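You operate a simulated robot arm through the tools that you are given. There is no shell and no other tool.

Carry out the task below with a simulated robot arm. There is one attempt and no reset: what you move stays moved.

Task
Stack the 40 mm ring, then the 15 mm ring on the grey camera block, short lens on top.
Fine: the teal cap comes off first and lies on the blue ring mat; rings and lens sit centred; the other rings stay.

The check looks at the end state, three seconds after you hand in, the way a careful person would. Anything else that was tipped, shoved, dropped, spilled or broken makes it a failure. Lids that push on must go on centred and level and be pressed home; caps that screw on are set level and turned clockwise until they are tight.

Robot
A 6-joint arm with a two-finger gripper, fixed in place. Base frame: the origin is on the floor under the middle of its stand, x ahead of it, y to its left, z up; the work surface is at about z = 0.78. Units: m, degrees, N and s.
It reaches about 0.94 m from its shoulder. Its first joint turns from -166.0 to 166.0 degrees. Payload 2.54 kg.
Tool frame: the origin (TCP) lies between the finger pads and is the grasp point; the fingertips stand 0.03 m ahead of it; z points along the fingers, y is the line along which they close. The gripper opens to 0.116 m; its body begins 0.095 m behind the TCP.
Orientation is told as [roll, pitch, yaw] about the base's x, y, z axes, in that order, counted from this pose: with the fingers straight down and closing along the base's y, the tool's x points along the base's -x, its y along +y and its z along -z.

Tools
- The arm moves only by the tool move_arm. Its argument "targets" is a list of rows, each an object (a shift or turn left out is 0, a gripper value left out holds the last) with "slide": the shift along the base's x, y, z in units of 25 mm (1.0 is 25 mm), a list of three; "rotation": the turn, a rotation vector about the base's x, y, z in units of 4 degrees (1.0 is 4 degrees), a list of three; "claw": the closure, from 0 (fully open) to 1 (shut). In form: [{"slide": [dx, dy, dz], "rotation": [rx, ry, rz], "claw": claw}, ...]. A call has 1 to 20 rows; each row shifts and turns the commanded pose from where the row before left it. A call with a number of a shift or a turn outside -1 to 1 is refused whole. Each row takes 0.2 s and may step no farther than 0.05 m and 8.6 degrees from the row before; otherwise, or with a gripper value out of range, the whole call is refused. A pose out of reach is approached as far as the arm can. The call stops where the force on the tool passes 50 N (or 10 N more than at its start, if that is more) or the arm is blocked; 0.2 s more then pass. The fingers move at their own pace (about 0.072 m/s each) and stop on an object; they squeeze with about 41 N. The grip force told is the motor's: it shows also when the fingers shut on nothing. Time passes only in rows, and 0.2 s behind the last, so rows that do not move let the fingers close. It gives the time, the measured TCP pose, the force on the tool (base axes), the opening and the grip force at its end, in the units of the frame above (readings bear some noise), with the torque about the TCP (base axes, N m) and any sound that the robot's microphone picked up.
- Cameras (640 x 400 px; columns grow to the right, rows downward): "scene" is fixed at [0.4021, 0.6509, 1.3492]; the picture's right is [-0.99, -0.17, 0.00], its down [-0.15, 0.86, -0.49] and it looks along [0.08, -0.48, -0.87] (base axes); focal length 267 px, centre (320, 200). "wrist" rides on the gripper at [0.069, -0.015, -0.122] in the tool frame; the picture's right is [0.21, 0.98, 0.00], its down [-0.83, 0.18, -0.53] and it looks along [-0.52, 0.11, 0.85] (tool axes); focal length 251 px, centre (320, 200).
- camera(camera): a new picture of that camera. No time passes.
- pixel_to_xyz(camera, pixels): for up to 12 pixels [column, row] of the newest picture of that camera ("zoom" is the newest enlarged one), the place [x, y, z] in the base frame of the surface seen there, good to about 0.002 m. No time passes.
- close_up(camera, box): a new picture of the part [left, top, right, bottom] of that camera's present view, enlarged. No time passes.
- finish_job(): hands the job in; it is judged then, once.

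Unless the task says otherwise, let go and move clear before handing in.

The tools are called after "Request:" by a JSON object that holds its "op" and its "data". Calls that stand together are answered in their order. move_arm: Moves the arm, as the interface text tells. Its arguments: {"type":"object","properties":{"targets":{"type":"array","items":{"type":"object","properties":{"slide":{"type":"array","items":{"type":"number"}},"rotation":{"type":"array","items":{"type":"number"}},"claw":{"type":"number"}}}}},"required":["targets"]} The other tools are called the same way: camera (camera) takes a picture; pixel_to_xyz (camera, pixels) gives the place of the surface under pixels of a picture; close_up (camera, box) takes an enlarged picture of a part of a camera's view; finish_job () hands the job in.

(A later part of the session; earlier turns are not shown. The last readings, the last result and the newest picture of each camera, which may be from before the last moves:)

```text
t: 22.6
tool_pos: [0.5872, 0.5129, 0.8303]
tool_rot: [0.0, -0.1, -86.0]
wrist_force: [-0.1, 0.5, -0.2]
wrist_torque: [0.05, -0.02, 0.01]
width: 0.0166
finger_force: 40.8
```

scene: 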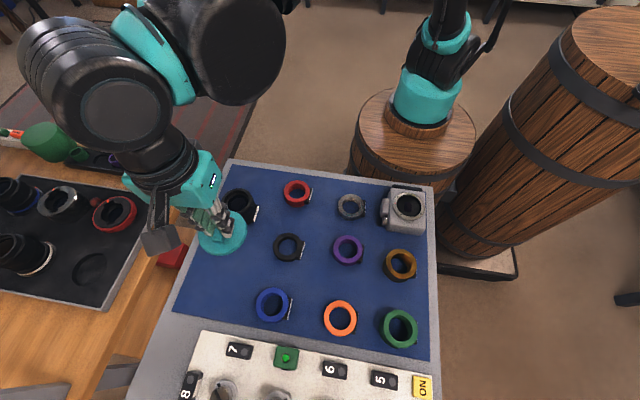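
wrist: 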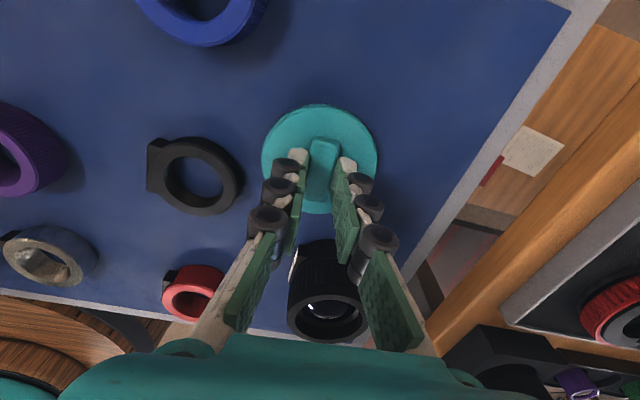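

Request:
{"op": "move_arm", "data": {"targets": [{"slide": [0, 0, -0.04]}, {"slide": [0, 0, -0.04]}, {}]}}

Request:
{"op": "close_up", "data": {"camera": "scene", "box": [210, 220, 274, 260]}}

```text
t: 23.4
tool_pos: [0.5886, 0.5111, 0.8289]
tool_rot: [0.0, 0.0, -86.0]
wrist_force: [0.0, -0.4, -0.4]
wrist_torque: [-0.01, 0.02, 0.01]
width: 0.0165
finger_force: 41.5
```

```text
10.00 times, centred on (242, 240) of scene
```

zoom: 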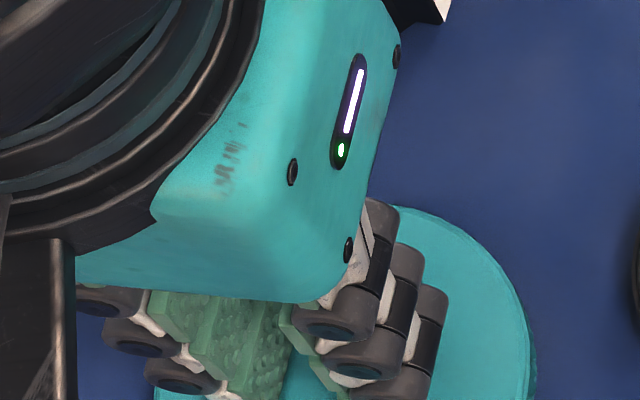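

No contact yet at TCP 0.829. I'll query the cap's top height here and keep lowering in 1 mm steps.

Request:
{"op": "pixel_to_xyz", "data": {"camera": "zoom", "pixels": [[470, 300], [490, 340], [440, 240], [560, 200]]}}

Request:
{"op": "move_arm", "data": {"targets": [{"slide": [0, 0, -0.04]}, {"slide": [0, 0, -0.04]}, {}]}}

```text
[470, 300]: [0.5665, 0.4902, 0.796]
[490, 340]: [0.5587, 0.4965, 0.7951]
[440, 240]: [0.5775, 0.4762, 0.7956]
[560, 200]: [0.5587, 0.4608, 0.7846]
```

```text
t: 24.2
tool_pos: [0.5872, 0.5125, 0.8265]
tool_rot: [-0.1, 0.1, -86.0]
wrist_force: [1.3, 0.5, 5.1]
wrist_torque: [-0.06, -0.05, 0.01]
width: 0.0164
finger_force: 41.0
```

Contact shows as +5 N in z, so the cap is resting on the mat. I'll open the fingers a little and rise.

Request:
{"op": "move_arm", "data": {"targets": [{"claw": 0.8}, {"claw": 0.7}, {"claw": 0.6}, {"claw": 0.6}, {"slide": [0, 0, 0.4]}, {"slide": [0, 0, 0.8]}, {"slide": [0, 0, 1]}, {"slide": [0, 0, 1]}, {"slide": [0, 0, 1]}, {"slide": [0, 0, 1]}, {}]}}

Request:
{"op": "camera", "data": {"camera": "scene"}}

Request:
{"op": "camera", "data": {"camera": "wrist"}}

```text
t: 26.6
tool_pos: [0.5879, 0.5151, 0.9567]
tool_rot: [0.2, 0.0, -86.0]
wrist_force: [0.2, 0.3, 0.1]
wrist_torque: [0.02, 0.0, -0.01]
width: 0.0462
finger_force: 0.0
```

```text
taken
```

scene: 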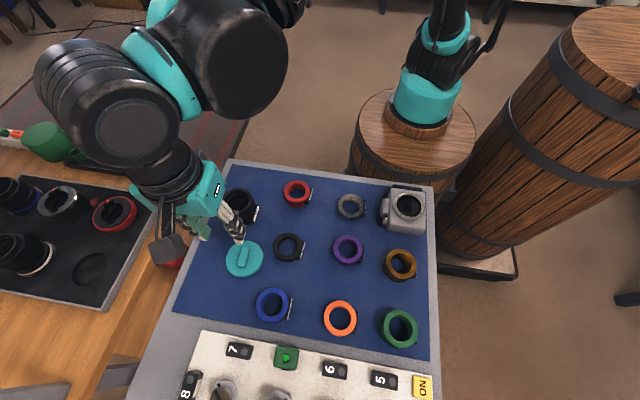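

```text
taken
```

wrist: 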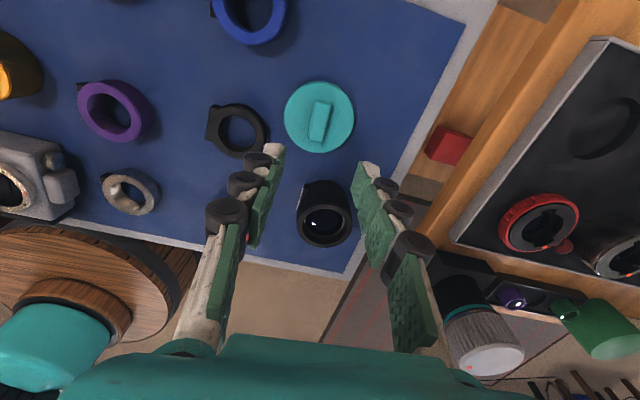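

The teal cap now lies flat on the mat at (243,260), clear of the other parts. Next I'll examine and measure the exposed mount and the green ring.

Request:
{"op": "close_up", "data": {"camera": "scene", "box": [374, 178, 438, 238]}}

Request:
{"op": "close_up", "data": {"camera": "wrist", "box": [0, 100, 170, 250]}}

```text
6.67 times, centred on (406, 208) of scene
```

zoom: 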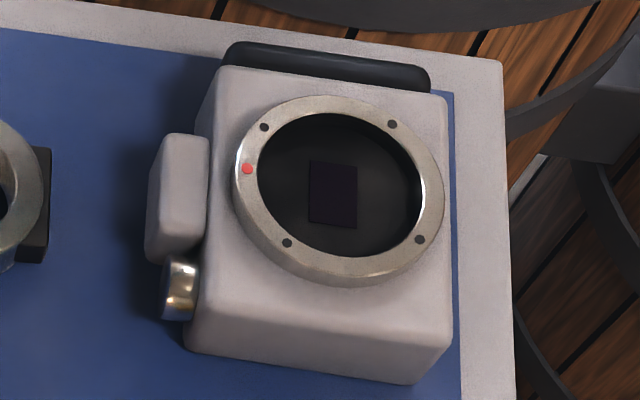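

```text
2.67 times, centred on (85, 175) of wrist
```

zoom: 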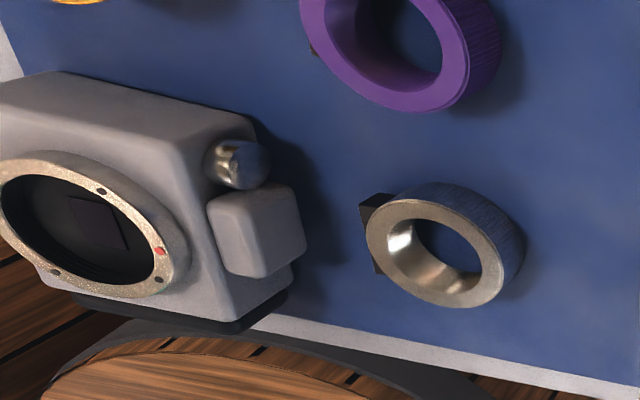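

I'll re-zoom the scene view so I can query the mount rim coordinates.

Request:
{"op": "close_up", "data": {"camera": "scene", "box": [374, 178, 438, 238]}}

Request:
{"op": "pixel_to_xyz", "data": {"camera": "zoom", "pixels": [[247, 168], [264, 127], [392, 124], [420, 239], [287, 243], [340, 100], [435, 185], [345, 270], [240, 200], [250, 150], [430, 160], [300, 258]]}}

Request:
{"op": "pixel_to_xyz", "data": {"camera": "zoom", "pixels": [[333, 195], [400, 300], [230, 300], [420, 110], [220, 90], [270, 215], [410, 215], [320, 115], [330, 108], [262, 185], [425, 185], [340, 265]]}}

```text
6.67 times, centred on (406, 208) of scene
```

zoom: 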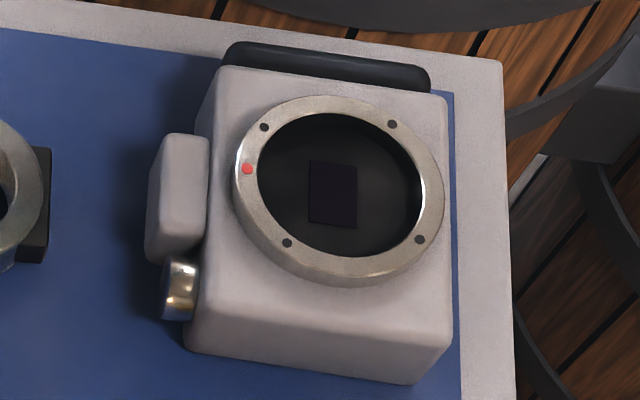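

```text
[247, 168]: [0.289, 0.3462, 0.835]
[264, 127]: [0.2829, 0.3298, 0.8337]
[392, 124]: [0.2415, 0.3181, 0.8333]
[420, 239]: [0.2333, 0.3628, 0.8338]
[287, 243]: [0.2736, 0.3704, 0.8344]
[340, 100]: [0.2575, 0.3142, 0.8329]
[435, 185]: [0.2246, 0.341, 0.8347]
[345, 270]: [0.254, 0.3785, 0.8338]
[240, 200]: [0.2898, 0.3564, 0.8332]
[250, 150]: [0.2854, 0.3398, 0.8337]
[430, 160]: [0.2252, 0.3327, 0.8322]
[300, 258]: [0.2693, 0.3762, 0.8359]
```

```text
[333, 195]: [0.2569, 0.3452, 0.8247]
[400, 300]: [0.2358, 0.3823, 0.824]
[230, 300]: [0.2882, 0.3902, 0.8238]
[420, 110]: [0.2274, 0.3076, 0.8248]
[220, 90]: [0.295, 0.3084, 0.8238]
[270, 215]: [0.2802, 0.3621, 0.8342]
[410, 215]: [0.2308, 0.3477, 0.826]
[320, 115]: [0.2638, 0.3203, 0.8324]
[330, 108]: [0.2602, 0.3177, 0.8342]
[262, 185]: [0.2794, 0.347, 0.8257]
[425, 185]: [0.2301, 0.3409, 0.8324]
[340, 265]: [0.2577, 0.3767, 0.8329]
```

Mount ring top is z≈0.8335 and, from its four screws and rim, its centre is about (0.2576, 0.3457). To calibrate camera against TCP readings, I'll measure the cap bar where I just released it (TCP read ≈ (0.588, 0.5135)).

Request:
{"op": "close_up", "data": {"camera": "scene", "box": [219, 245, 267, 275]}}

Request:
{"op": "close_up", "data": {"camera": "wrist", "box": [270, 70, 370, 160]}}

```text
13.33 times, centred on (243, 260) of scene
```

zoom: 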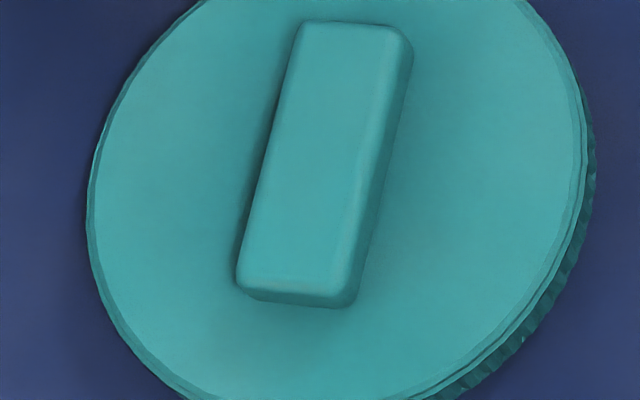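

```text
4.44 times, centred on (320, 115) of wrist
```

zoom: 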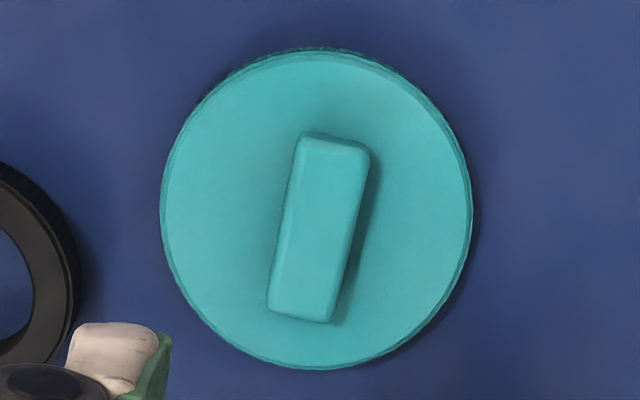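

Request:
{"op": "pixel_to_xyz", "data": {"camera": "zoom", "pixels": [[305, 140], [362, 152], [275, 308], [328, 315], [318, 228], [168, 200], [466, 230], [320, 55], [310, 360]]}}

Request:
{"op": "pixel_to_xyz", "data": {"camera": "scene", "pixels": [[242.9, 257], [241, 247.5], [248.5, 248], [244.5, 266.5], [237.5, 266], [227, 260], [263, 256]]}}

```text
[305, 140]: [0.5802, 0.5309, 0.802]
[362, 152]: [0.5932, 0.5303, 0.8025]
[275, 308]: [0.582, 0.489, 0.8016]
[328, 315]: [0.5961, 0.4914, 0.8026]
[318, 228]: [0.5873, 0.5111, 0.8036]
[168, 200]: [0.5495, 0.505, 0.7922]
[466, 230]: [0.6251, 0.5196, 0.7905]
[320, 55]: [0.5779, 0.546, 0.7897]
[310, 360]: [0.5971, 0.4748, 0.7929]
```

```text
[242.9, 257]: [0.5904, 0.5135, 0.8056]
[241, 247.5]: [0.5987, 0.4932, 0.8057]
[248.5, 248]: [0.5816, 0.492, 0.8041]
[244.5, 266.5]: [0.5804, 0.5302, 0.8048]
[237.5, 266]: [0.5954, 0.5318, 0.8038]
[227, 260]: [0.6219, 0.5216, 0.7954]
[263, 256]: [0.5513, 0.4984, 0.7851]
```

Both cameras agree within about 1–2 mm with the TCP reading (cap bar at ≈(0.588, 0.511)), so they're usable. Now I'll measure the green ring closely in the scene view.

Request:
{"op": "close_up", "data": {"camera": "scene", "box": [371, 303, 431, 353]}}

```text
8.00 times, centred on (401, 328) of scene
```

zoom: 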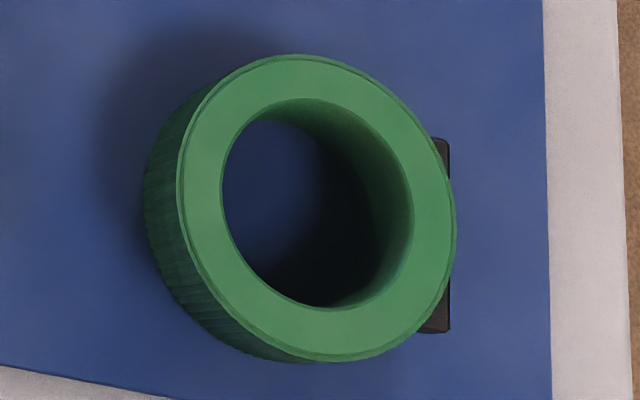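

Request:
{"op": "pixel_to_xyz", "data": {"camera": "zoom", "pixels": [[201, 200], [434, 215], [300, 78], [335, 335], [215, 130], [395, 120], [420, 285], [235, 280], [184, 200], [450, 215], [300, 60], [335, 356]]}}

Request:
{"op": "pixel_to_xyz", "data": {"camera": "zoom", "pixels": [[222, 200], [412, 215], [305, 100], [330, 308], [445, 160], [440, 320], [280, 180], [500, 200], [60, 200], [150, 200], [155, 240], [280, 355]]}}

```text
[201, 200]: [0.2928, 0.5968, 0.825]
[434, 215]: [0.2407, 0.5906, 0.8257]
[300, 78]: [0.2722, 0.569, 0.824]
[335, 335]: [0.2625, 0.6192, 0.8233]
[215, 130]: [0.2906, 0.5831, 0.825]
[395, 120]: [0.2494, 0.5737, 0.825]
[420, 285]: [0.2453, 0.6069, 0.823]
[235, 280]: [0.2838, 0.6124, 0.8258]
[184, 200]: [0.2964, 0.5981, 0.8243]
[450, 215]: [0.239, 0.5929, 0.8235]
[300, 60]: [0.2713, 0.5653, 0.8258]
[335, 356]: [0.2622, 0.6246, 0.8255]
```

```text
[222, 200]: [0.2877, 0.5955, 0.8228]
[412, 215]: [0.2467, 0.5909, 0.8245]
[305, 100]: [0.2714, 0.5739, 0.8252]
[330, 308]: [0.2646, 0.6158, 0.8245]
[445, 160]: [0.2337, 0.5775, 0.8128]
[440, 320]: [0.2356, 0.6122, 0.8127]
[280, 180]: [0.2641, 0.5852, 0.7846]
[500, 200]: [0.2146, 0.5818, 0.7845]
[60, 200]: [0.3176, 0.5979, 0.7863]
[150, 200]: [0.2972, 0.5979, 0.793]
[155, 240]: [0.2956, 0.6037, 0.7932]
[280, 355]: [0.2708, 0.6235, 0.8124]
```

Green ring centre is ≈(0.2672, 0.594), OD ≈60 mm, bore ≈42 mm; the mount annulus is about 51–66 mm, so it will sit flat on it. I'll check the heights of the switch panel near +y before planning finger clearance.

Request:
{"op": "pixel_to_xyz", "data": {"camera": "scene", "pixels": [[384, 380], [422, 386], [360, 362], [400, 368], [335, 370], [410, 372], [385, 360], [400, 264], [391, 255], [410, 255], [400, 278], [400, 250]]}}

```text
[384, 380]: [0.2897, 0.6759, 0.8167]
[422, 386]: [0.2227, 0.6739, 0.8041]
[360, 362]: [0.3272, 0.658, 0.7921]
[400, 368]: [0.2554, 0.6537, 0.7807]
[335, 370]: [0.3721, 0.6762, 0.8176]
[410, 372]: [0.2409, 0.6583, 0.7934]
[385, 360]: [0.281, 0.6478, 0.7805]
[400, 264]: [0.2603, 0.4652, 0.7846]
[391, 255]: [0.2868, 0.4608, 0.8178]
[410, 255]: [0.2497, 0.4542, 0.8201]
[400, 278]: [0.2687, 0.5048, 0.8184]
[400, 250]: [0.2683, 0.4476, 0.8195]
```

Button "5" tops out at z≈0.817 around y≈0.675, so I'll use a moderate 82 mm opening and keep the fingertips above z≈0.80. I'll fly at the current height to above the green ring while turning to yaw 0.

Request:
{"op": "move_arm", "data": {"targets": [{"slide": [-0.643, 0.158, 0], "rotation": [0, 0, 1]}, {"slide": [-0.643, 0.158, 0], "rotation": [0, 0, 1]}, {"slide": [-0.643, 0.158, 0], "rotation": [0, 0, 1]}, {"slide": [-0.643, 0.158, 0], "rotation": [0, 0, 1]}, {"slide": [-0.643, 0.158, 0], "rotation": [0, 0, 1]}, {"slide": [-0.643, 0.158, 0], "rotation": [0, 0, 1]}, {"slide": [-0.643, 0.158, 0], "rotation": [0, 0, 1]}, {"slide": [-0.643, 0.158, 0], "rotation": [0, 0, 1]}, {"slide": [-0.643, 0.158, 0], "rotation": [0, 0, 1]}, {"slide": [-0.643, 0.158, 0], "rotation": [0, 0, 1]}, {"slide": [-0.643, 0.158, 0], "rotation": [0, 0, 1]}, {"slide": [-0.643, 0.158, 0], "rotation": [0, 0, 1]}, {"slide": [-0.643, 0.158, 0], "rotation": [0, 0, 1]}, {"slide": [-0.643, 0.158, 0], "rotation": [0, 0, 1]}, {"slide": [-0.643, 0.158, 0], "rotation": [0, 0, 1]}, {"slide": [-0.643, 0.158, 0], "rotation": [0, 0, 1]}, {"slide": [-0.643, 0.158, 0], "rotation": [0, 0, 1]}, {"slide": [-0.643, 0.158, 0], "rotation": [0, 0, 1]}, {"slide": [-0.643, 0.158, 0], "rotation": [0, 0, 1]}, {"slide": [-0.643, 0.158, 0], "rotation": [0, 0, 1]}]}}

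Request:
{"op": "move_arm", "data": {"targets": [{"rotation": [0, 0, 1], "claw": 0.29}, {"rotation": [0, 0, 0.5]}, {}, {}]}}

Request:
{"op": "camera", "data": {"camera": "scene"}}

Request:
{"op": "camera", "data": {"camera": "wrist"}}

```text
t: 30.8
tool_pos: [0.2646, 0.5921, 0.9576]
tool_rot: [0.1, 0.0, -5.9]
wrist_force: [0.4, -0.2, 0.3]
wrist_torque: [0.01, 0.01, 0.0]
width: 0.0462
finger_force: 0.1
```

```text
t: 31.8
tool_pos: [0.2645, 0.5913, 0.9573]
tool_rot: [0.0, 0.1, 0.0]
wrist_force: [0.1, 0.5, 0.6]
wrist_torque: [-0.02, 0.0, 0.01]
width: 0.0823
finger_force: 0.0
```

```text
taken
```

scene: 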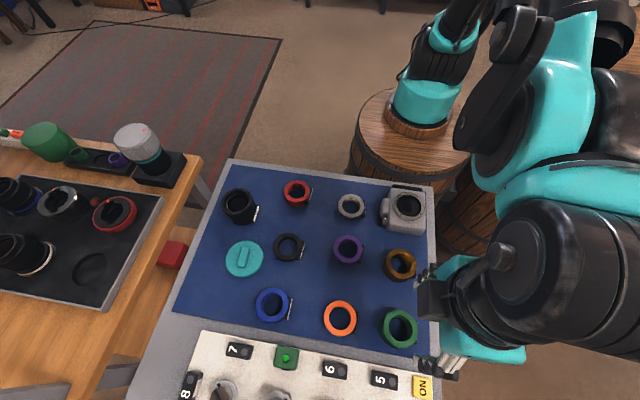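

```text
taken
```

wrist: 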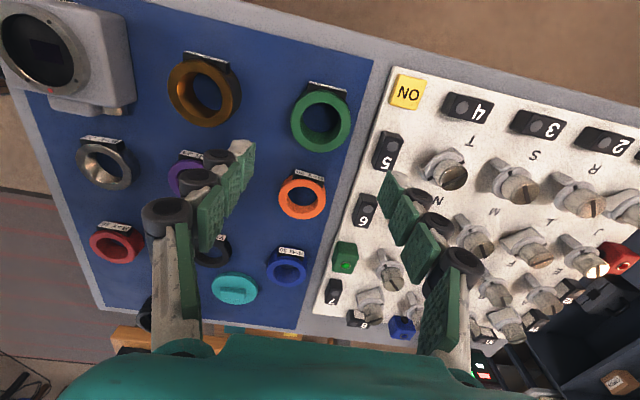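

The hand is above the green ring, visible at (320,120) in the wrist view. I'll measure the ring's top face with the wrist camera.

Request:
{"op": "close_up", "data": {"camera": "wrist", "box": [280, 75, 360, 155]}}

```text
5.00 times, centred on (320, 115) of wrist
```

zoom: 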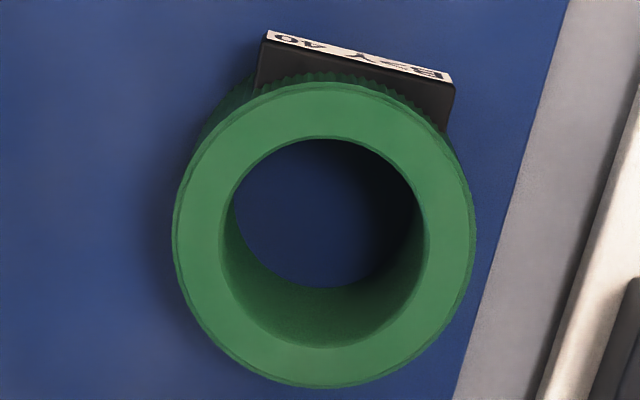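

Request:
{"op": "pixel_to_xyz", "data": {"camera": "zoom", "pixels": [[197, 230], [452, 240], [325, 110], [325, 368], [235, 140], [415, 340], [415, 145], [232, 330], [175, 235], [474, 240], [325, 84], [325, 386]]}}

```text
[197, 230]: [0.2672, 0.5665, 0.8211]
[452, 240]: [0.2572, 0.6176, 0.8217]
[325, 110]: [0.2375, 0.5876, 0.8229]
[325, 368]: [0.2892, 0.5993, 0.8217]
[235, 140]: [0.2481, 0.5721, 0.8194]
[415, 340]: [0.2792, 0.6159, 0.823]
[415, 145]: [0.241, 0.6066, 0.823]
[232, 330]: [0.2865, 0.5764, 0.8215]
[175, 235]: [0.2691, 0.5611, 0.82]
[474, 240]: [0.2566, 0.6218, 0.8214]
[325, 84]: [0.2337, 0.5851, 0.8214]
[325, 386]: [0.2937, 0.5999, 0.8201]
```

The wrist view gives the ring centre at ≈(0.263, 0.593), a little less in x than the scene view; wrist and TCP agreed on the cap, so I'll trust it. I'll come down to z≈0.88 and re-measure.

Request:
{"op": "move_arm", "data": {"targets": [{"slide": [-0.06, 0.05, -0.8]}, {"slide": [0, 0, -0.8]}, {"slide": [0, 0, -0.8]}, {"slide": [0, 0, -0.7]}, {}]}}

Request:
{"op": "camera", "data": {"camera": "wrist"}}

Request:
{"op": "close_up", "data": {"camera": "wrist", "box": [220, 70, 420, 230]}}

```text
t: 33.0
tool_pos: [0.2638, 0.5934, 0.8791]
tool_rot: [0.0, 0.1, 0.1]
wrist_force: [0.2, -0.4, -0.6]
wrist_torque: [0.01, -0.03, -0.03]
width: 0.0824
finger_force: 0.2
```

```text
taken
```

wrist: 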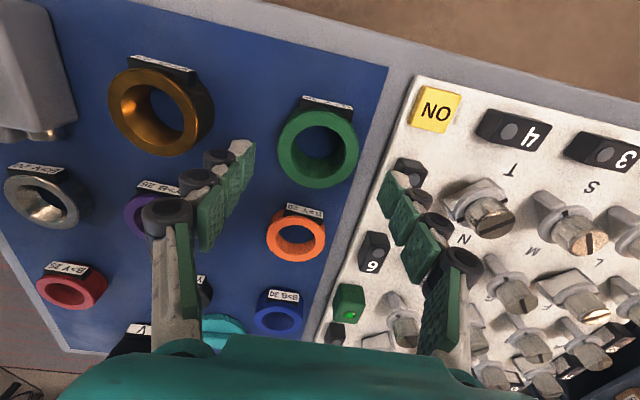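

```text
2.50 times, centred on (320, 150) of wrist
```

zoom: 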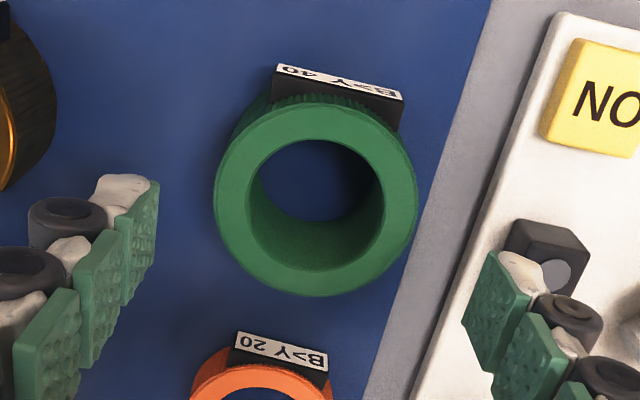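

Request:
{"op": "pixel_to_xyz", "data": {"camera": "zoom", "pixels": [[231, 195], [402, 205], [318, 117], [314, 282], [260, 135], [380, 265], [375, 140], [255, 262], [217, 195], [416, 205]]}}

```text
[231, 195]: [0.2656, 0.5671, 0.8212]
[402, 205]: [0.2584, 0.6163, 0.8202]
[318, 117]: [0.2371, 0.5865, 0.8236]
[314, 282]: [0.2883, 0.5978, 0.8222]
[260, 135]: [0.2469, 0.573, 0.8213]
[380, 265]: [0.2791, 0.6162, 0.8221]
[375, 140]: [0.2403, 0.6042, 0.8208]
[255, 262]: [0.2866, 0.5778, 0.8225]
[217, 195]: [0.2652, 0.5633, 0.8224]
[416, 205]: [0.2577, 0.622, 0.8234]
```

The ring centre measures (0.2628, 0.5922) with its top at ≈0.822, so I'll shift −1 mm in x and y. Then I'll descend to TCP ≈0.832, with the tips about 20 mm above the mat.

Request:
{"op": "move_arm", "data": {"targets": [{"slide": [-0.04, -0.04, -0.6]}, {"slide": [0, 0, -0.6]}, {"slide": [0, 0, -0.4]}, {"slide": [0, 0, -0.28]}, {}]}}

Request:
{"op": "close_up", "data": {"camera": "scene", "box": [350, 280, 450, 370]}}

Request:
{"op": "close_up", "data": {"camera": "wrist", "box": [200, 80, 440, 260]}}

```text
t: 34.2
tool_pos: [0.2608, 0.5934, 0.8338]
tool_rot: [0.0, 0.0, -0.1]
wrist_force: [0.4, -0.1, 0.4]
wrist_torque: [0.01, 0.0, -0.01]
width: 0.0825
finger_force: 0.0
```

```text
4.44 times, centred on (400, 325) of scene
```

zoom: 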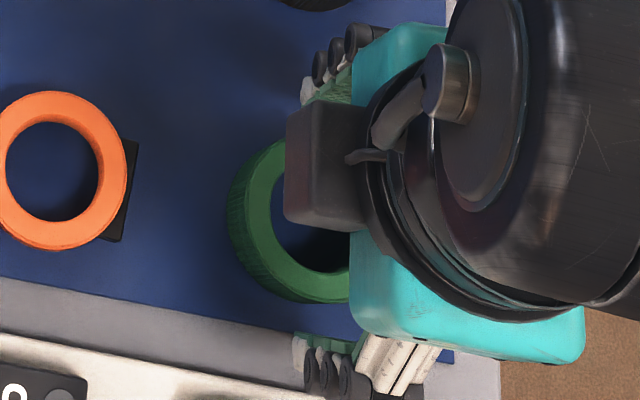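

```text
2.22 times, centred on (320, 170) of wrist
```

zoom: 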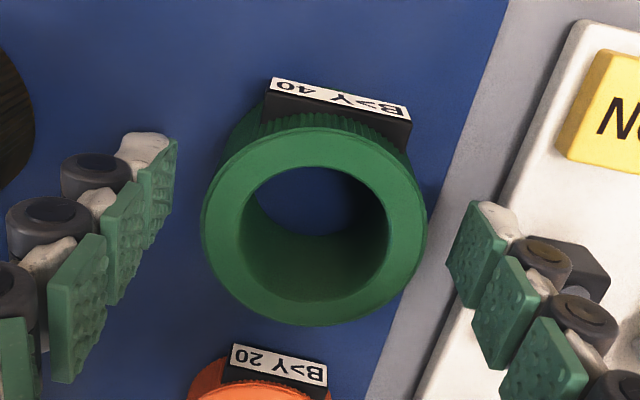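

The pads straddle the ring evenly, with gaps of about 28 px and 22 px. I'll close on the green ring.

Request:
{"op": "move_arm", "data": {"targets": [{"claw": 0.36}, {"claw": 0.42}, {"claw": 0.47}, {"claw": 0.55}, {"claw": 1.0}, {"claw": 1.0}]}}

Request:
{"op": "close_up", "data": {"camera": "wrist", "box": [200, 80, 440, 260]}}

Request:
{"op": "close_up", "data": {"camera": "scene", "box": [350, 280, 450, 370]}}

```text
t: 35.6
tool_pos: [0.2602, 0.5941, 0.8329]
tool_rot: [0.0, 0.0, 0.0]
wrist_force: [0.6, -1.6, 8.9]
wrist_torque: [-0.04, -0.05, 0.04]
width: 0.062
finger_force: 40.7
```

```text
2.22 times, centred on (320, 170) of wrist
```

zoom: 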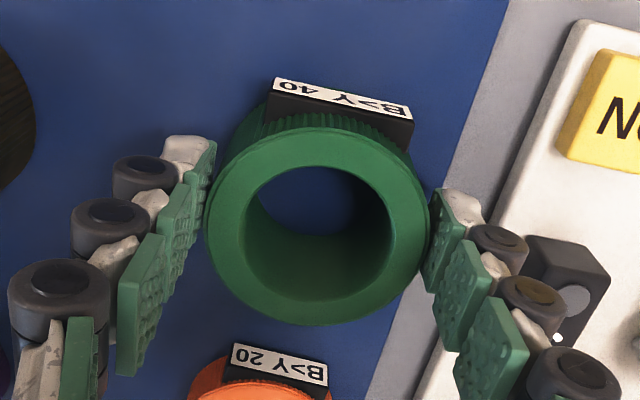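

```text
4.44 times, centred on (400, 325) of scene
```

zoom: 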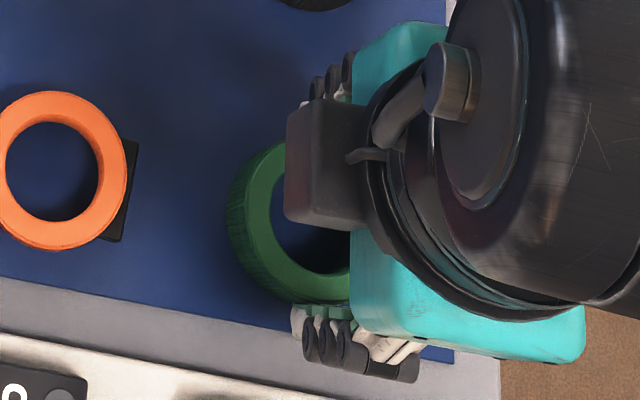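

Gripped at 62 mm with 41 N. I'll lift the green ring straight up and check it stays level.

Request:
{"op": "move_arm", "data": {"targets": [{"slide": [0, 0, 0.2]}, {"slide": [0, 0, 0.4]}, {"slide": [0, 0, 0.8]}, {"slide": [0, 0, 0.8]}, {"slide": [0, 0, 0.8]}, {"slide": [0, 0, 0.8]}, {"slide": [0, 0, 0.8]}, {}]}}

Request:
{"op": "camera", "data": {"camera": "scene"}}

Request:
{"op": "close_up", "data": {"camera": "wrist", "box": [200, 80, 440, 260]}}

```text
t: 37.4
tool_pos: [0.2622, 0.5936, 0.9473]
tool_rot: [-0.1, 0.1, 0.0]
wrist_force: [-0.2, 0.4, -1.4]
wrist_torque: [0.01, 0.02, 0.0]
width: 0.0621
finger_force: 40.6
```

```text
taken
```

scene: 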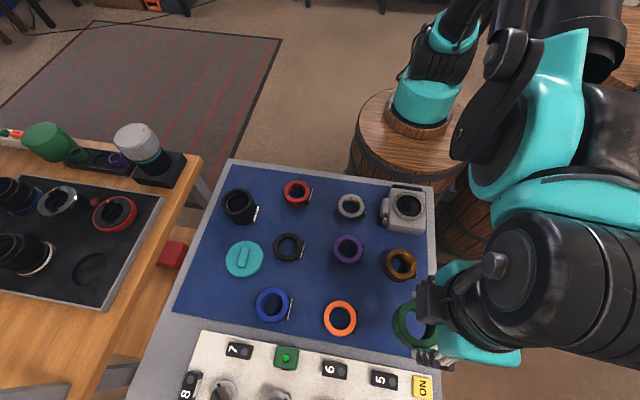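

```text
2.22 times, centred on (320, 170) of wrist
```

zoom: 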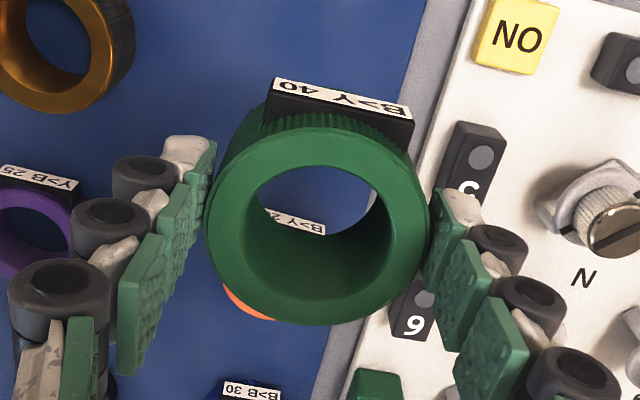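

The ring sits unchanged in the grip (same pixels as before the lift). I'll carry it along −y to above the camera block at this height.

Request:
{"op": "move_arm", "data": {"targets": [{"slide": [-0.02, -0.9, 0]}, {"slide": [-0.02, -0.9, 0]}, {"slide": [-0.02, -0.9, 0]}, {"slide": [-0.02, -0.9, 0]}, {"slide": [-0.02, -0.9, 0]}, {"slide": [-0.02, -0.9, 0]}, {"slide": [-0.02, -0.9, 0]}, {"slide": [-0.02, -0.9, 0]}, {"slide": [-0.02, -0.9, 0]}, {"slide": [-0.02, -0.9, 0]}, {"slide": [0, -0.9, 0]}, {}]}}

Request:
{"op": "camera", "data": {"camera": "scene"}}

Request:
{"op": "camera", "data": {"camera": "wrist"}}

```text
t: 40.0
tool_pos: [0.26, 0.3447, 0.9467]
tool_rot: [0.1, 0.1, 0.0]
wrist_force: [-1.3, -0.2, -1.9]
wrist_torque: [0.01, 0.03, 0.01]
width: 0.0624
finger_force: 41.2
```

```text
taken
```

scene: 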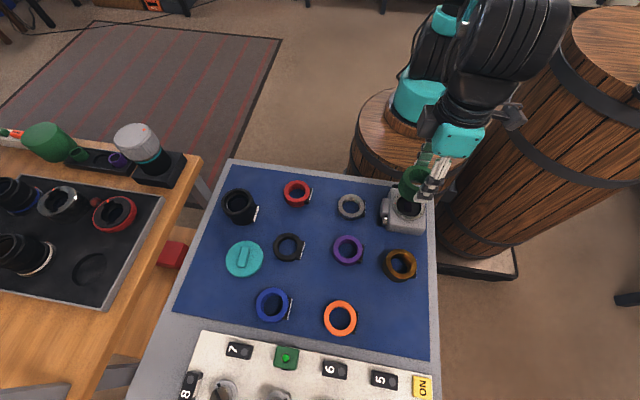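

```text
taken
```

wrist: 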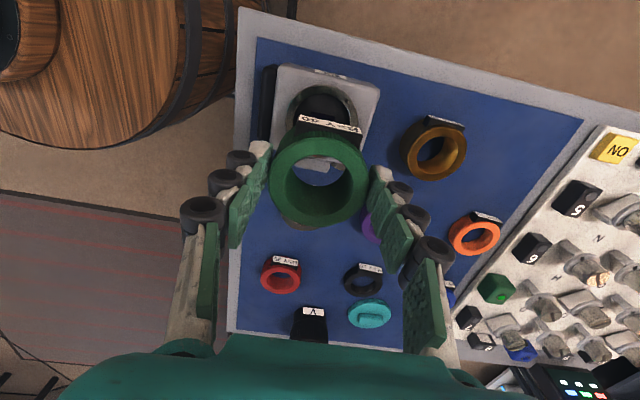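

The ring hangs above the block. I'll zoom both views to compare the ring centre with the mount centre.

Request:
{"op": "close_up", "data": {"camera": "wrist", "box": [240, 60, 400, 240]}}

Request:
{"op": "pixel_to_xyz", "data": {"camera": "wrist", "pixels": [[278, 180], [362, 180], [317, 142], [319, 220], [292, 152], [345, 212], [348, 155], [290, 208], [300, 95], [346, 105], [335, 92], [315, 90]]}}

Request:
{"op": "close_up", "data": {"camera": "scene", "box": [374, 150, 454, 230]}}

```text
2.22 times, centred on (320, 150) of wrist
```

zoom: 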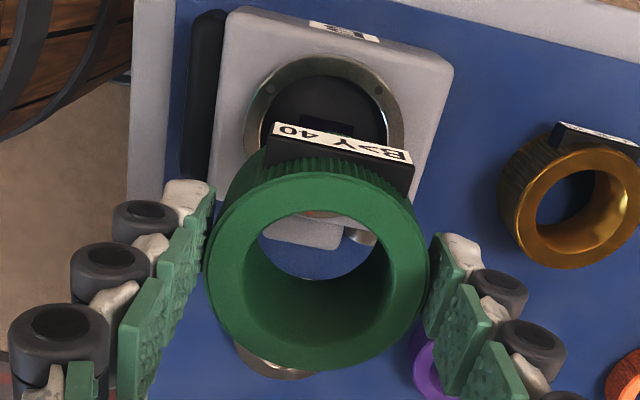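

```text
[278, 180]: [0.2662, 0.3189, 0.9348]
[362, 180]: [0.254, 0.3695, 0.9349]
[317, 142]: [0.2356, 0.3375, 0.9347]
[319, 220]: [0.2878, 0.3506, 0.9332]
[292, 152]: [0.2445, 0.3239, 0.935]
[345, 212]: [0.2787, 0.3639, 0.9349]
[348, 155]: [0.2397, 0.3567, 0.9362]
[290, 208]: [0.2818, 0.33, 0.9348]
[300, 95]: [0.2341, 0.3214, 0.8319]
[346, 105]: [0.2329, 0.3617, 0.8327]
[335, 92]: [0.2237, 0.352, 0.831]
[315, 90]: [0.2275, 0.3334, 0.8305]
```

```text
5.00 times, centred on (414, 190) of scene
```

zoom: 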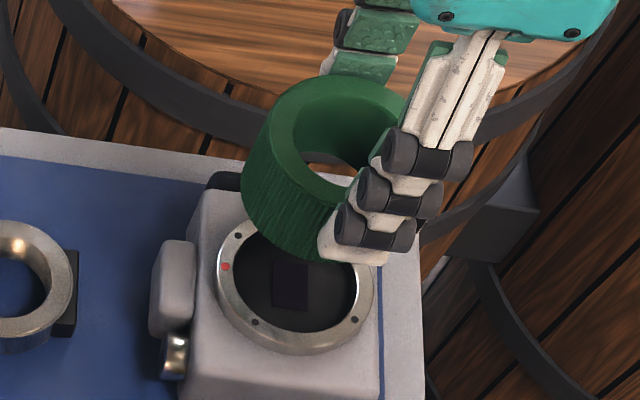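

In the wrist view the held ring's centre is about (+1, −1) mm from the TCP. The mount is partly hidden, so I'll shift the hand +x 50 mm to uncover the whole mount for the wrist camera and measure its centre in the same frame.

Request:
{"op": "move_arm", "data": {"targets": [{"slide": [0.9, 0, 0]}, {"slide": [0.9, 0, 0]}, {"slide": [0.2, 0, 0]}, {}]}}

Request:
{"op": "close_up", "data": {"camera": "wrist", "box": [250, 10, 410, 110]}}

```text
t: 41.0
tool_pos: [0.3082, 0.3452, 0.9465]
tool_rot: [0.0, 0.0, -0.1]
wrist_force: [-1.2, -0.3, -1.1]
wrist_torque: [0.01, 0.03, 0.0]
width: 0.062
finger_force: 41.1
```

```text
4.00 times, centred on (330, 60) of wrist
```

zoom: 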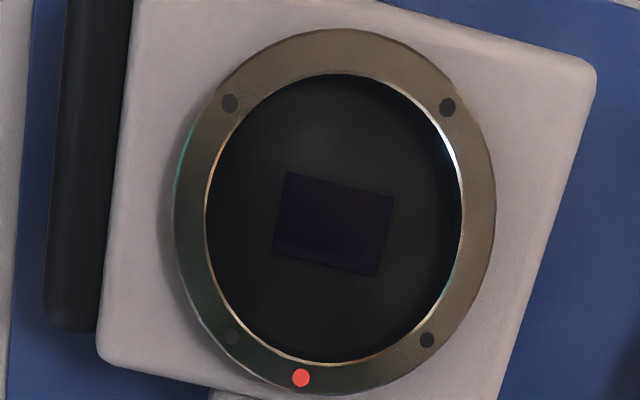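

Request:
{"op": "pixel_to_xyz", "data": {"camera": "zoom", "pixels": [[230, 103], [447, 107], [427, 340], [231, 336], [301, 378], [350, 50], [477, 210], [190, 205], [330, 378], [470, 140], [200, 270], [345, 32]]}}

Request:
{"op": "pixel_to_xyz", "data": {"camera": "zoom", "pixels": [[333, 222], [283, 175], [392, 198], [380, 275], [275, 250], [210, 200], [462, 220], [345, 77], [315, 360], [250, 120], [430, 320], [420, 100]]}}

```text
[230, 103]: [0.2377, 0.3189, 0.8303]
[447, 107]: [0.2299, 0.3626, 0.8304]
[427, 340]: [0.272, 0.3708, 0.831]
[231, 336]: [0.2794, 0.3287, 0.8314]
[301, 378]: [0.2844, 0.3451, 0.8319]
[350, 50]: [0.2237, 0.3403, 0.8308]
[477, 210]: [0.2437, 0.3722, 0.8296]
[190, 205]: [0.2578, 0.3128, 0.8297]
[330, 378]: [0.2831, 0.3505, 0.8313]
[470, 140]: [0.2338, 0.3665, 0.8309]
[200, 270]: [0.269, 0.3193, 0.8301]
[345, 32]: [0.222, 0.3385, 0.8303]
```

```text
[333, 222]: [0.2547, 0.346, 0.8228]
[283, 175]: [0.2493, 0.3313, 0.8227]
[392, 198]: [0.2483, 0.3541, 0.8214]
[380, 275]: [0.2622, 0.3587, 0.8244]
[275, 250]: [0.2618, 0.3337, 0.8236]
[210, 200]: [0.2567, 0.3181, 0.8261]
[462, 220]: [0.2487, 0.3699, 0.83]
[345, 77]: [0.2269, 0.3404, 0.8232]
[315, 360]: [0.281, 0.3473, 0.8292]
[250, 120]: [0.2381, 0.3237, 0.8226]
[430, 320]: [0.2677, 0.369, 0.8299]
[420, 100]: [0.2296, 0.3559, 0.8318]
```

The mount centre from the four screws in the wrist frame is ≈(0.2548, 0.3453), top z≈0.8306. I'll measure the held ring at the same arm pose to get the exact relative move.

Request:
{"op": "close_up", "data": {"camera": "wrist", "box": [256, 120, 384, 240]}}

```text
3.33 times, centred on (320, 180) of wrist
```

zoom: 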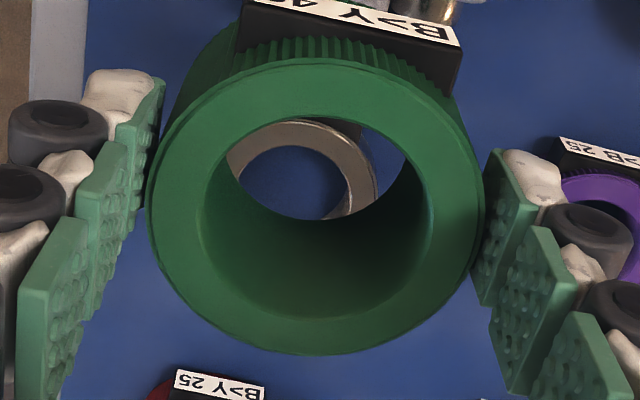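

Request:
{"op": "pixel_to_xyz", "data": {"camera": "zoom", "pixels": [[172, 200], [460, 208], [312, 88], [320, 338], [205, 125], [425, 300], [418, 122], [208, 292], [151, 200], [480, 208], [310, 63], [320, 351]]}}

```text
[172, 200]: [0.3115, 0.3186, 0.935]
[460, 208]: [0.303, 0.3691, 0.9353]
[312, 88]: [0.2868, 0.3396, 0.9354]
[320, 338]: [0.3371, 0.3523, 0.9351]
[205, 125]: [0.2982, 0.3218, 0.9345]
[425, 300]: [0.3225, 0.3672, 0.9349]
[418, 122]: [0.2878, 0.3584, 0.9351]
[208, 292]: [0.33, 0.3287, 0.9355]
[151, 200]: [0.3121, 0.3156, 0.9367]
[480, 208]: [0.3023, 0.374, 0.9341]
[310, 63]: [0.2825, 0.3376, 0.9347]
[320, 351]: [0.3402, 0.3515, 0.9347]
```

The held ring centre is ≈(0.3112, 0.3448) at this pose and the mount is (0.2548, 0.3453), so I need −56.4 mm in x and +0.5 mm in y. I'll move there and descend to about 8 mm above contact (contact expected at TCP ≈0.882).

Request:
{"op": "move_arm", "data": {"targets": [{"slide": [-0.8, 0.02, 0]}, {"slide": [-0.8, 0, 0]}, {"slide": [-0.656, 0, 0]}, {"slide": [0, 0, -0.7]}, {"slide": [0, 0, -0.7]}, {"slide": [0, 0, -0.5]}, {"slide": [0, 0, -0.36]}, {}]}}

Request:
{"op": "close_up", "data": {"camera": "scene", "box": [374, 165, 438, 225]}}

Request:
{"op": "close_up", "data": {"camera": "wrist", "box": [240, 90, 400, 240]}}

```text
t: 42.8
tool_pos: [0.2519, 0.3458, 0.8902]
tool_rot: [0.0, 0.1, 0.1]
wrist_force: [0.6, -0.5, -1.4]
wrist_torque: [0.03, 0.0, 0.0]
width: 0.0621
finger_force: 41.2
```

```text
6.67 times, centred on (406, 195) of scene
```

zoom: 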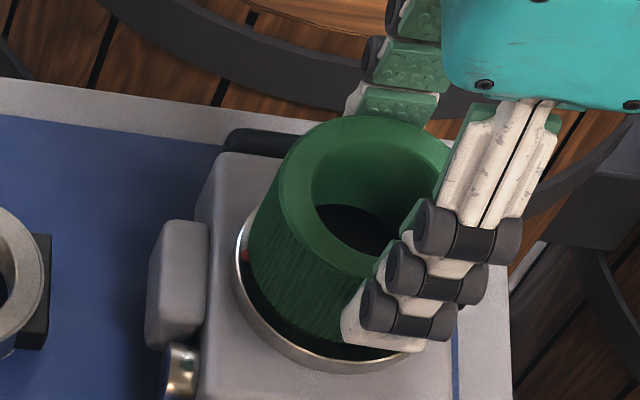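

```text
2.67 times, centred on (320, 165) of wrist
```

zoom: 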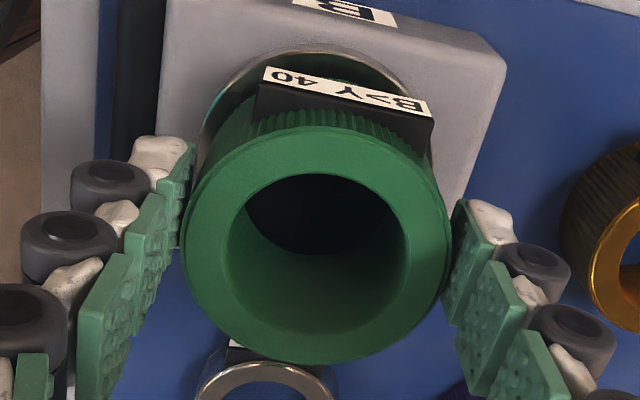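

The ring hovers over the mount. I'll query the ring's top rim and the visible mount rim in the scene view to double-check the alignment with that camera as well.

Request:
{"op": "close_up", "data": {"camera": "scene", "box": [374, 165, 438, 225]}}

Request:
{"op": "pixel_to_xyz", "data": {"camera": "zoom", "pixels": [[284, 175], [300, 143], [330, 127], [370, 120], [410, 127], [440, 148], [300, 220], [330, 247], [362, 262], [296, 180], [375, 135], [340, 240]]}}

Request:
{"op": "pixel_to_xyz", "data": {"camera": "zoom", "pixels": [[240, 235], [238, 270], [250, 310], [275, 340], [310, 360], [350, 370], [390, 362], [243, 220], [325, 360], [265, 325], [455, 300], [445, 340]]}}

```text
6.67 times, centred on (406, 195) of scene
```

zoom: 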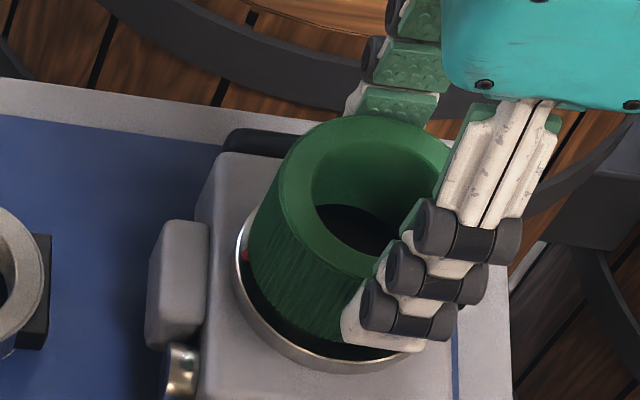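

```text
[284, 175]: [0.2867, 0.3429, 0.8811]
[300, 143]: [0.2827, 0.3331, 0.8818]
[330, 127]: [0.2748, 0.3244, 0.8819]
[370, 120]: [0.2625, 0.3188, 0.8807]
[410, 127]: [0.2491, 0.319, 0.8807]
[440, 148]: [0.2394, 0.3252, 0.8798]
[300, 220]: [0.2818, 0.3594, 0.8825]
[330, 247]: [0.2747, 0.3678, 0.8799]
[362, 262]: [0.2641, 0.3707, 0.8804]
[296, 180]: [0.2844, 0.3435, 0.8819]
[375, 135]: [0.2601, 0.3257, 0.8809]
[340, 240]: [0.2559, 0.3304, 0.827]
```

```text
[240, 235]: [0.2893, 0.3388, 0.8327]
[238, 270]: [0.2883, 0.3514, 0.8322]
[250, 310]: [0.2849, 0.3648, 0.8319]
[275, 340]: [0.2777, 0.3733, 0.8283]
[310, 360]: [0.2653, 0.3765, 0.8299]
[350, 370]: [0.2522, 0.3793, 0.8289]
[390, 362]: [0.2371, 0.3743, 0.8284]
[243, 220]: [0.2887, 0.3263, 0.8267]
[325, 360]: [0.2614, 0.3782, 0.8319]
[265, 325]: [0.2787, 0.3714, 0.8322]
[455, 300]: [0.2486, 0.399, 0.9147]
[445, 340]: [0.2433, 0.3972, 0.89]
```

The two cameras' estimates are within about 2 mm. I'll lower 6 mm to just above contact, where parallax is smallest, and compare the rims directly.

Request:
{"op": "move_arm", "data": {"targets": [{"slide": [0, 0, -0.12]}, {"slide": [0, 0, -0.12]}, {}]}}

Request:
{"op": "close_up", "data": {"camera": "wrist", "box": [240, 90, 400, 240]}}

Request:
{"op": "close_up", "data": {"camera": "scene", "box": [380, 172, 432, 222]}}

```text
t: 43.6
tool_pos: [0.2518, 0.3461, 0.8857]
tool_rot: [0.0, -0.1, -0.1]
wrist_force: [0.4, 0.6, -1.2]
wrist_torque: [-0.01, -0.04, -0.01]
width: 0.0623
finger_force: 41.1
```

```text
2.67 times, centred on (320, 165) of wrist
```

zoom: 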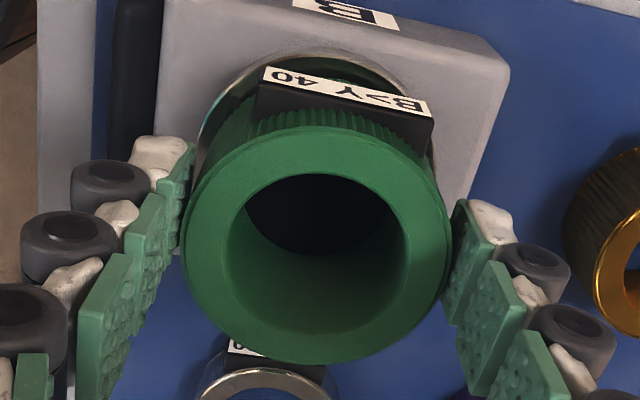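

```text
8.00 times, centred on (406, 197) of scene
```

zoom: 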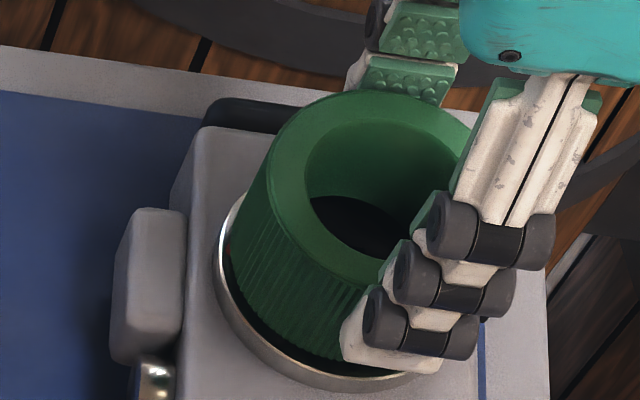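

I'll measure the held ring's top circle again in the wrist frame at this pose to compare with the mount centre (0.2548, 0.3453).

Request:
{"op": "close_up", "data": {"camera": "wrist", "box": [256, 120, 384, 240]}}

Request:
{"op": "pixel_to_xyz", "data": {"camera": "zoom", "pixels": [[172, 200], [460, 208], [312, 88], [320, 338], [205, 125], [425, 300], [418, 122], [208, 292], [151, 200], [480, 208], [310, 63], [320, 351]]}}

Request:
{"op": "pixel_to_xyz", "data": {"camera": "wrist", "pixels": [[276, 142], [283, 126], [300, 112], [335, 109], [350, 114], [360, 128], [277, 138], [290, 118]]}}

```text
3.33 times, centred on (320, 180) of wrist
```

zoom: 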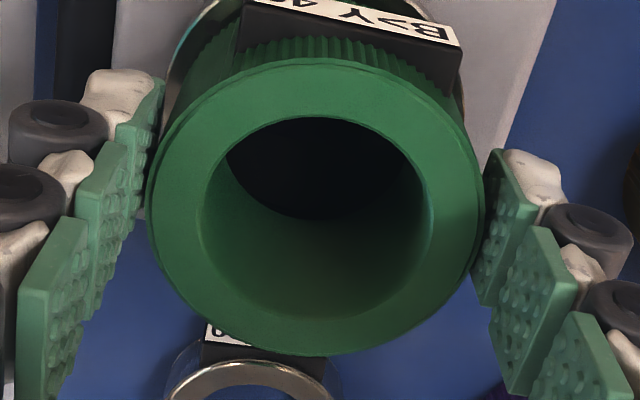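

```text
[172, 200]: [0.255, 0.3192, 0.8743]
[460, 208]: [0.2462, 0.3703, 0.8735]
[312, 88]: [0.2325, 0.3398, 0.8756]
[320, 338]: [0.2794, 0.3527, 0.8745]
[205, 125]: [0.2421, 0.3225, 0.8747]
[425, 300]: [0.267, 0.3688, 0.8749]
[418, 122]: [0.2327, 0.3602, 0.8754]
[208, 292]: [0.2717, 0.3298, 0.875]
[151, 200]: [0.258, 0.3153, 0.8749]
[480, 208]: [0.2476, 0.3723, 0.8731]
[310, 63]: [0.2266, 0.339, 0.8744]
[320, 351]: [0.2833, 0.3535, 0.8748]
```

```text
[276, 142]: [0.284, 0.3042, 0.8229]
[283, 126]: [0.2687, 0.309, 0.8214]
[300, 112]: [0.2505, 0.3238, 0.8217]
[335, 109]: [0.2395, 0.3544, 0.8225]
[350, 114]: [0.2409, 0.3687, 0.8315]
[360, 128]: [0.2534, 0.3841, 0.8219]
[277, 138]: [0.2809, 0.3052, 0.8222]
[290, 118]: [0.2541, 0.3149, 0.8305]
```

In the wrist frame the ring centre is now ≈(0.2550, 0.3456), matching the mount at (0.2548, 0.3453). I'll verify y with more rim points in the scene view.

Request:
{"op": "close_up", "data": {"camera": "scene", "box": [386, 174, 430, 214]}}

```text
10.00 times, centred on (408, 194) of scene
```

zoom: 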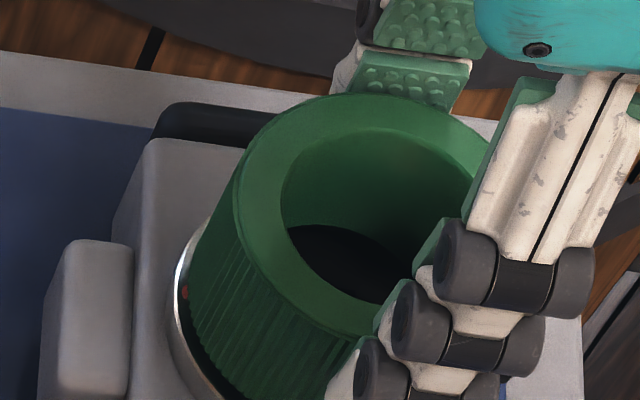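

Request:
{"op": "pixel_to_xyz", "data": {"camera": "zoom", "pixels": [[238, 205], [246, 240], [266, 277], [302, 310], [348, 330], [264, 136], [300, 110], [360, 99], [420, 110], [468, 134], [285, 215], [365, 125]]}}

```text
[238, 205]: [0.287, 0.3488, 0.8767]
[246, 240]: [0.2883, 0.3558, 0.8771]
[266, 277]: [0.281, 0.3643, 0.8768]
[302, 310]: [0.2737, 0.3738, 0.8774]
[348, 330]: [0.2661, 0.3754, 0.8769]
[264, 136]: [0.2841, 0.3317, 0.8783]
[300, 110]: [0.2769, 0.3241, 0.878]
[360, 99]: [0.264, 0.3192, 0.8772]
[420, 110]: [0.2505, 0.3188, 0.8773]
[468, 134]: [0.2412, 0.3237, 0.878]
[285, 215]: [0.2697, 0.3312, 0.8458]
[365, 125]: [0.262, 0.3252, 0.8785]
```

Scene rim points put the ring near (0.258, 0.3478), perhaps 1–2 mm too far +y, while the wrist says it's centred. I'll lower to light contact, where parallax vanishes, and judge the rim gaps directly.

Request:
{"op": "move_arm", "data": {"targets": [{"slide": [0, 0, -0.06]}, {"slide": [0, 0, -0.04]}, {}]}}

Request:
{"op": "close_up", "data": {"camera": "scene", "box": [386, 184, 430, 224]}}

```text
t: 44.4
tool_pos: [0.2526, 0.3459, 0.8825]
tool_rot: [0.0, 0.0, 0.1]
wrist_force: [0.3, -0.3, -1.2]
wrist_torque: [-0.03, -0.03, -0.03]
width: 0.0619
finger_force: 40.8
```

```text
10.00 times, centred on (408, 204) of scene
```

zoom: 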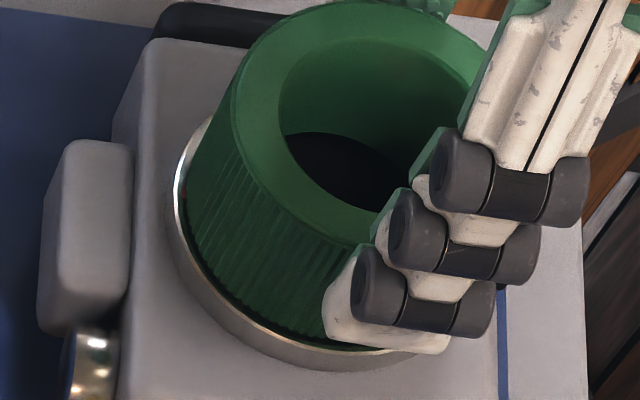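

Request:
{"op": "close_up", "data": {"camera": "scene", "box": [391, 196, 423, 216]}}

Request:
{"op": "close_up", "data": {"camera": "wrist", "box": [250, 90, 390, 180]}}

```text
16.00 times, centred on (407, 206) of scene
```

zoom: 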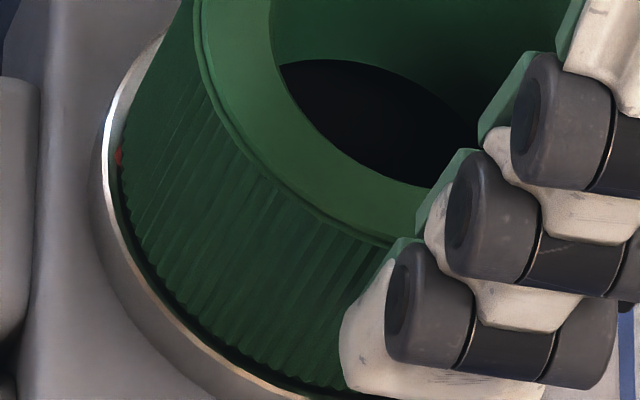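

```text
4.44 times, centred on (320, 135) of wrist
```

zoom: 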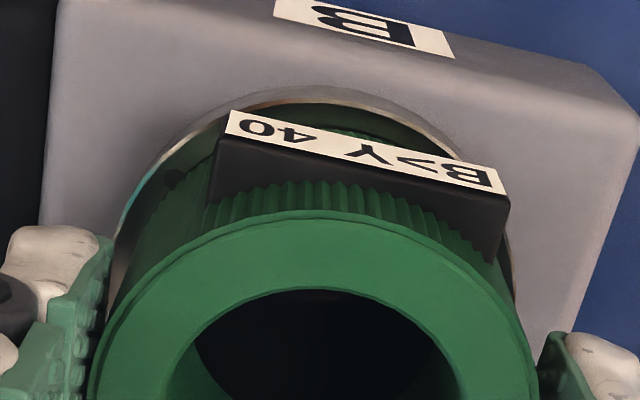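

At about 1 mm above contact, the visible mount margin is nearly uniform (≈15 px left, ≈12 px bottom at 16×, or roughly 2 mm). I'll nudge −0.6 mm in y and settle the ring until contact shows.

Request:
{"op": "move_arm", "data": {"targets": [{"slide": [0, -0.025, 0]}, {"slide": [0, 0, -0.04]}, {"slide": [0, 0, -0.04]}, {}]}}

```text
t: 45.4
tool_pos: [0.252, 0.3458, 0.8808]
tool_rot: [0.0, 0.1, -0.1]
wrist_force: [5.5, -2.2, 34.1]
wrist_torque: [-0.09, -0.36, -0.05]
width: 0.0622
finger_force: 40.9
```

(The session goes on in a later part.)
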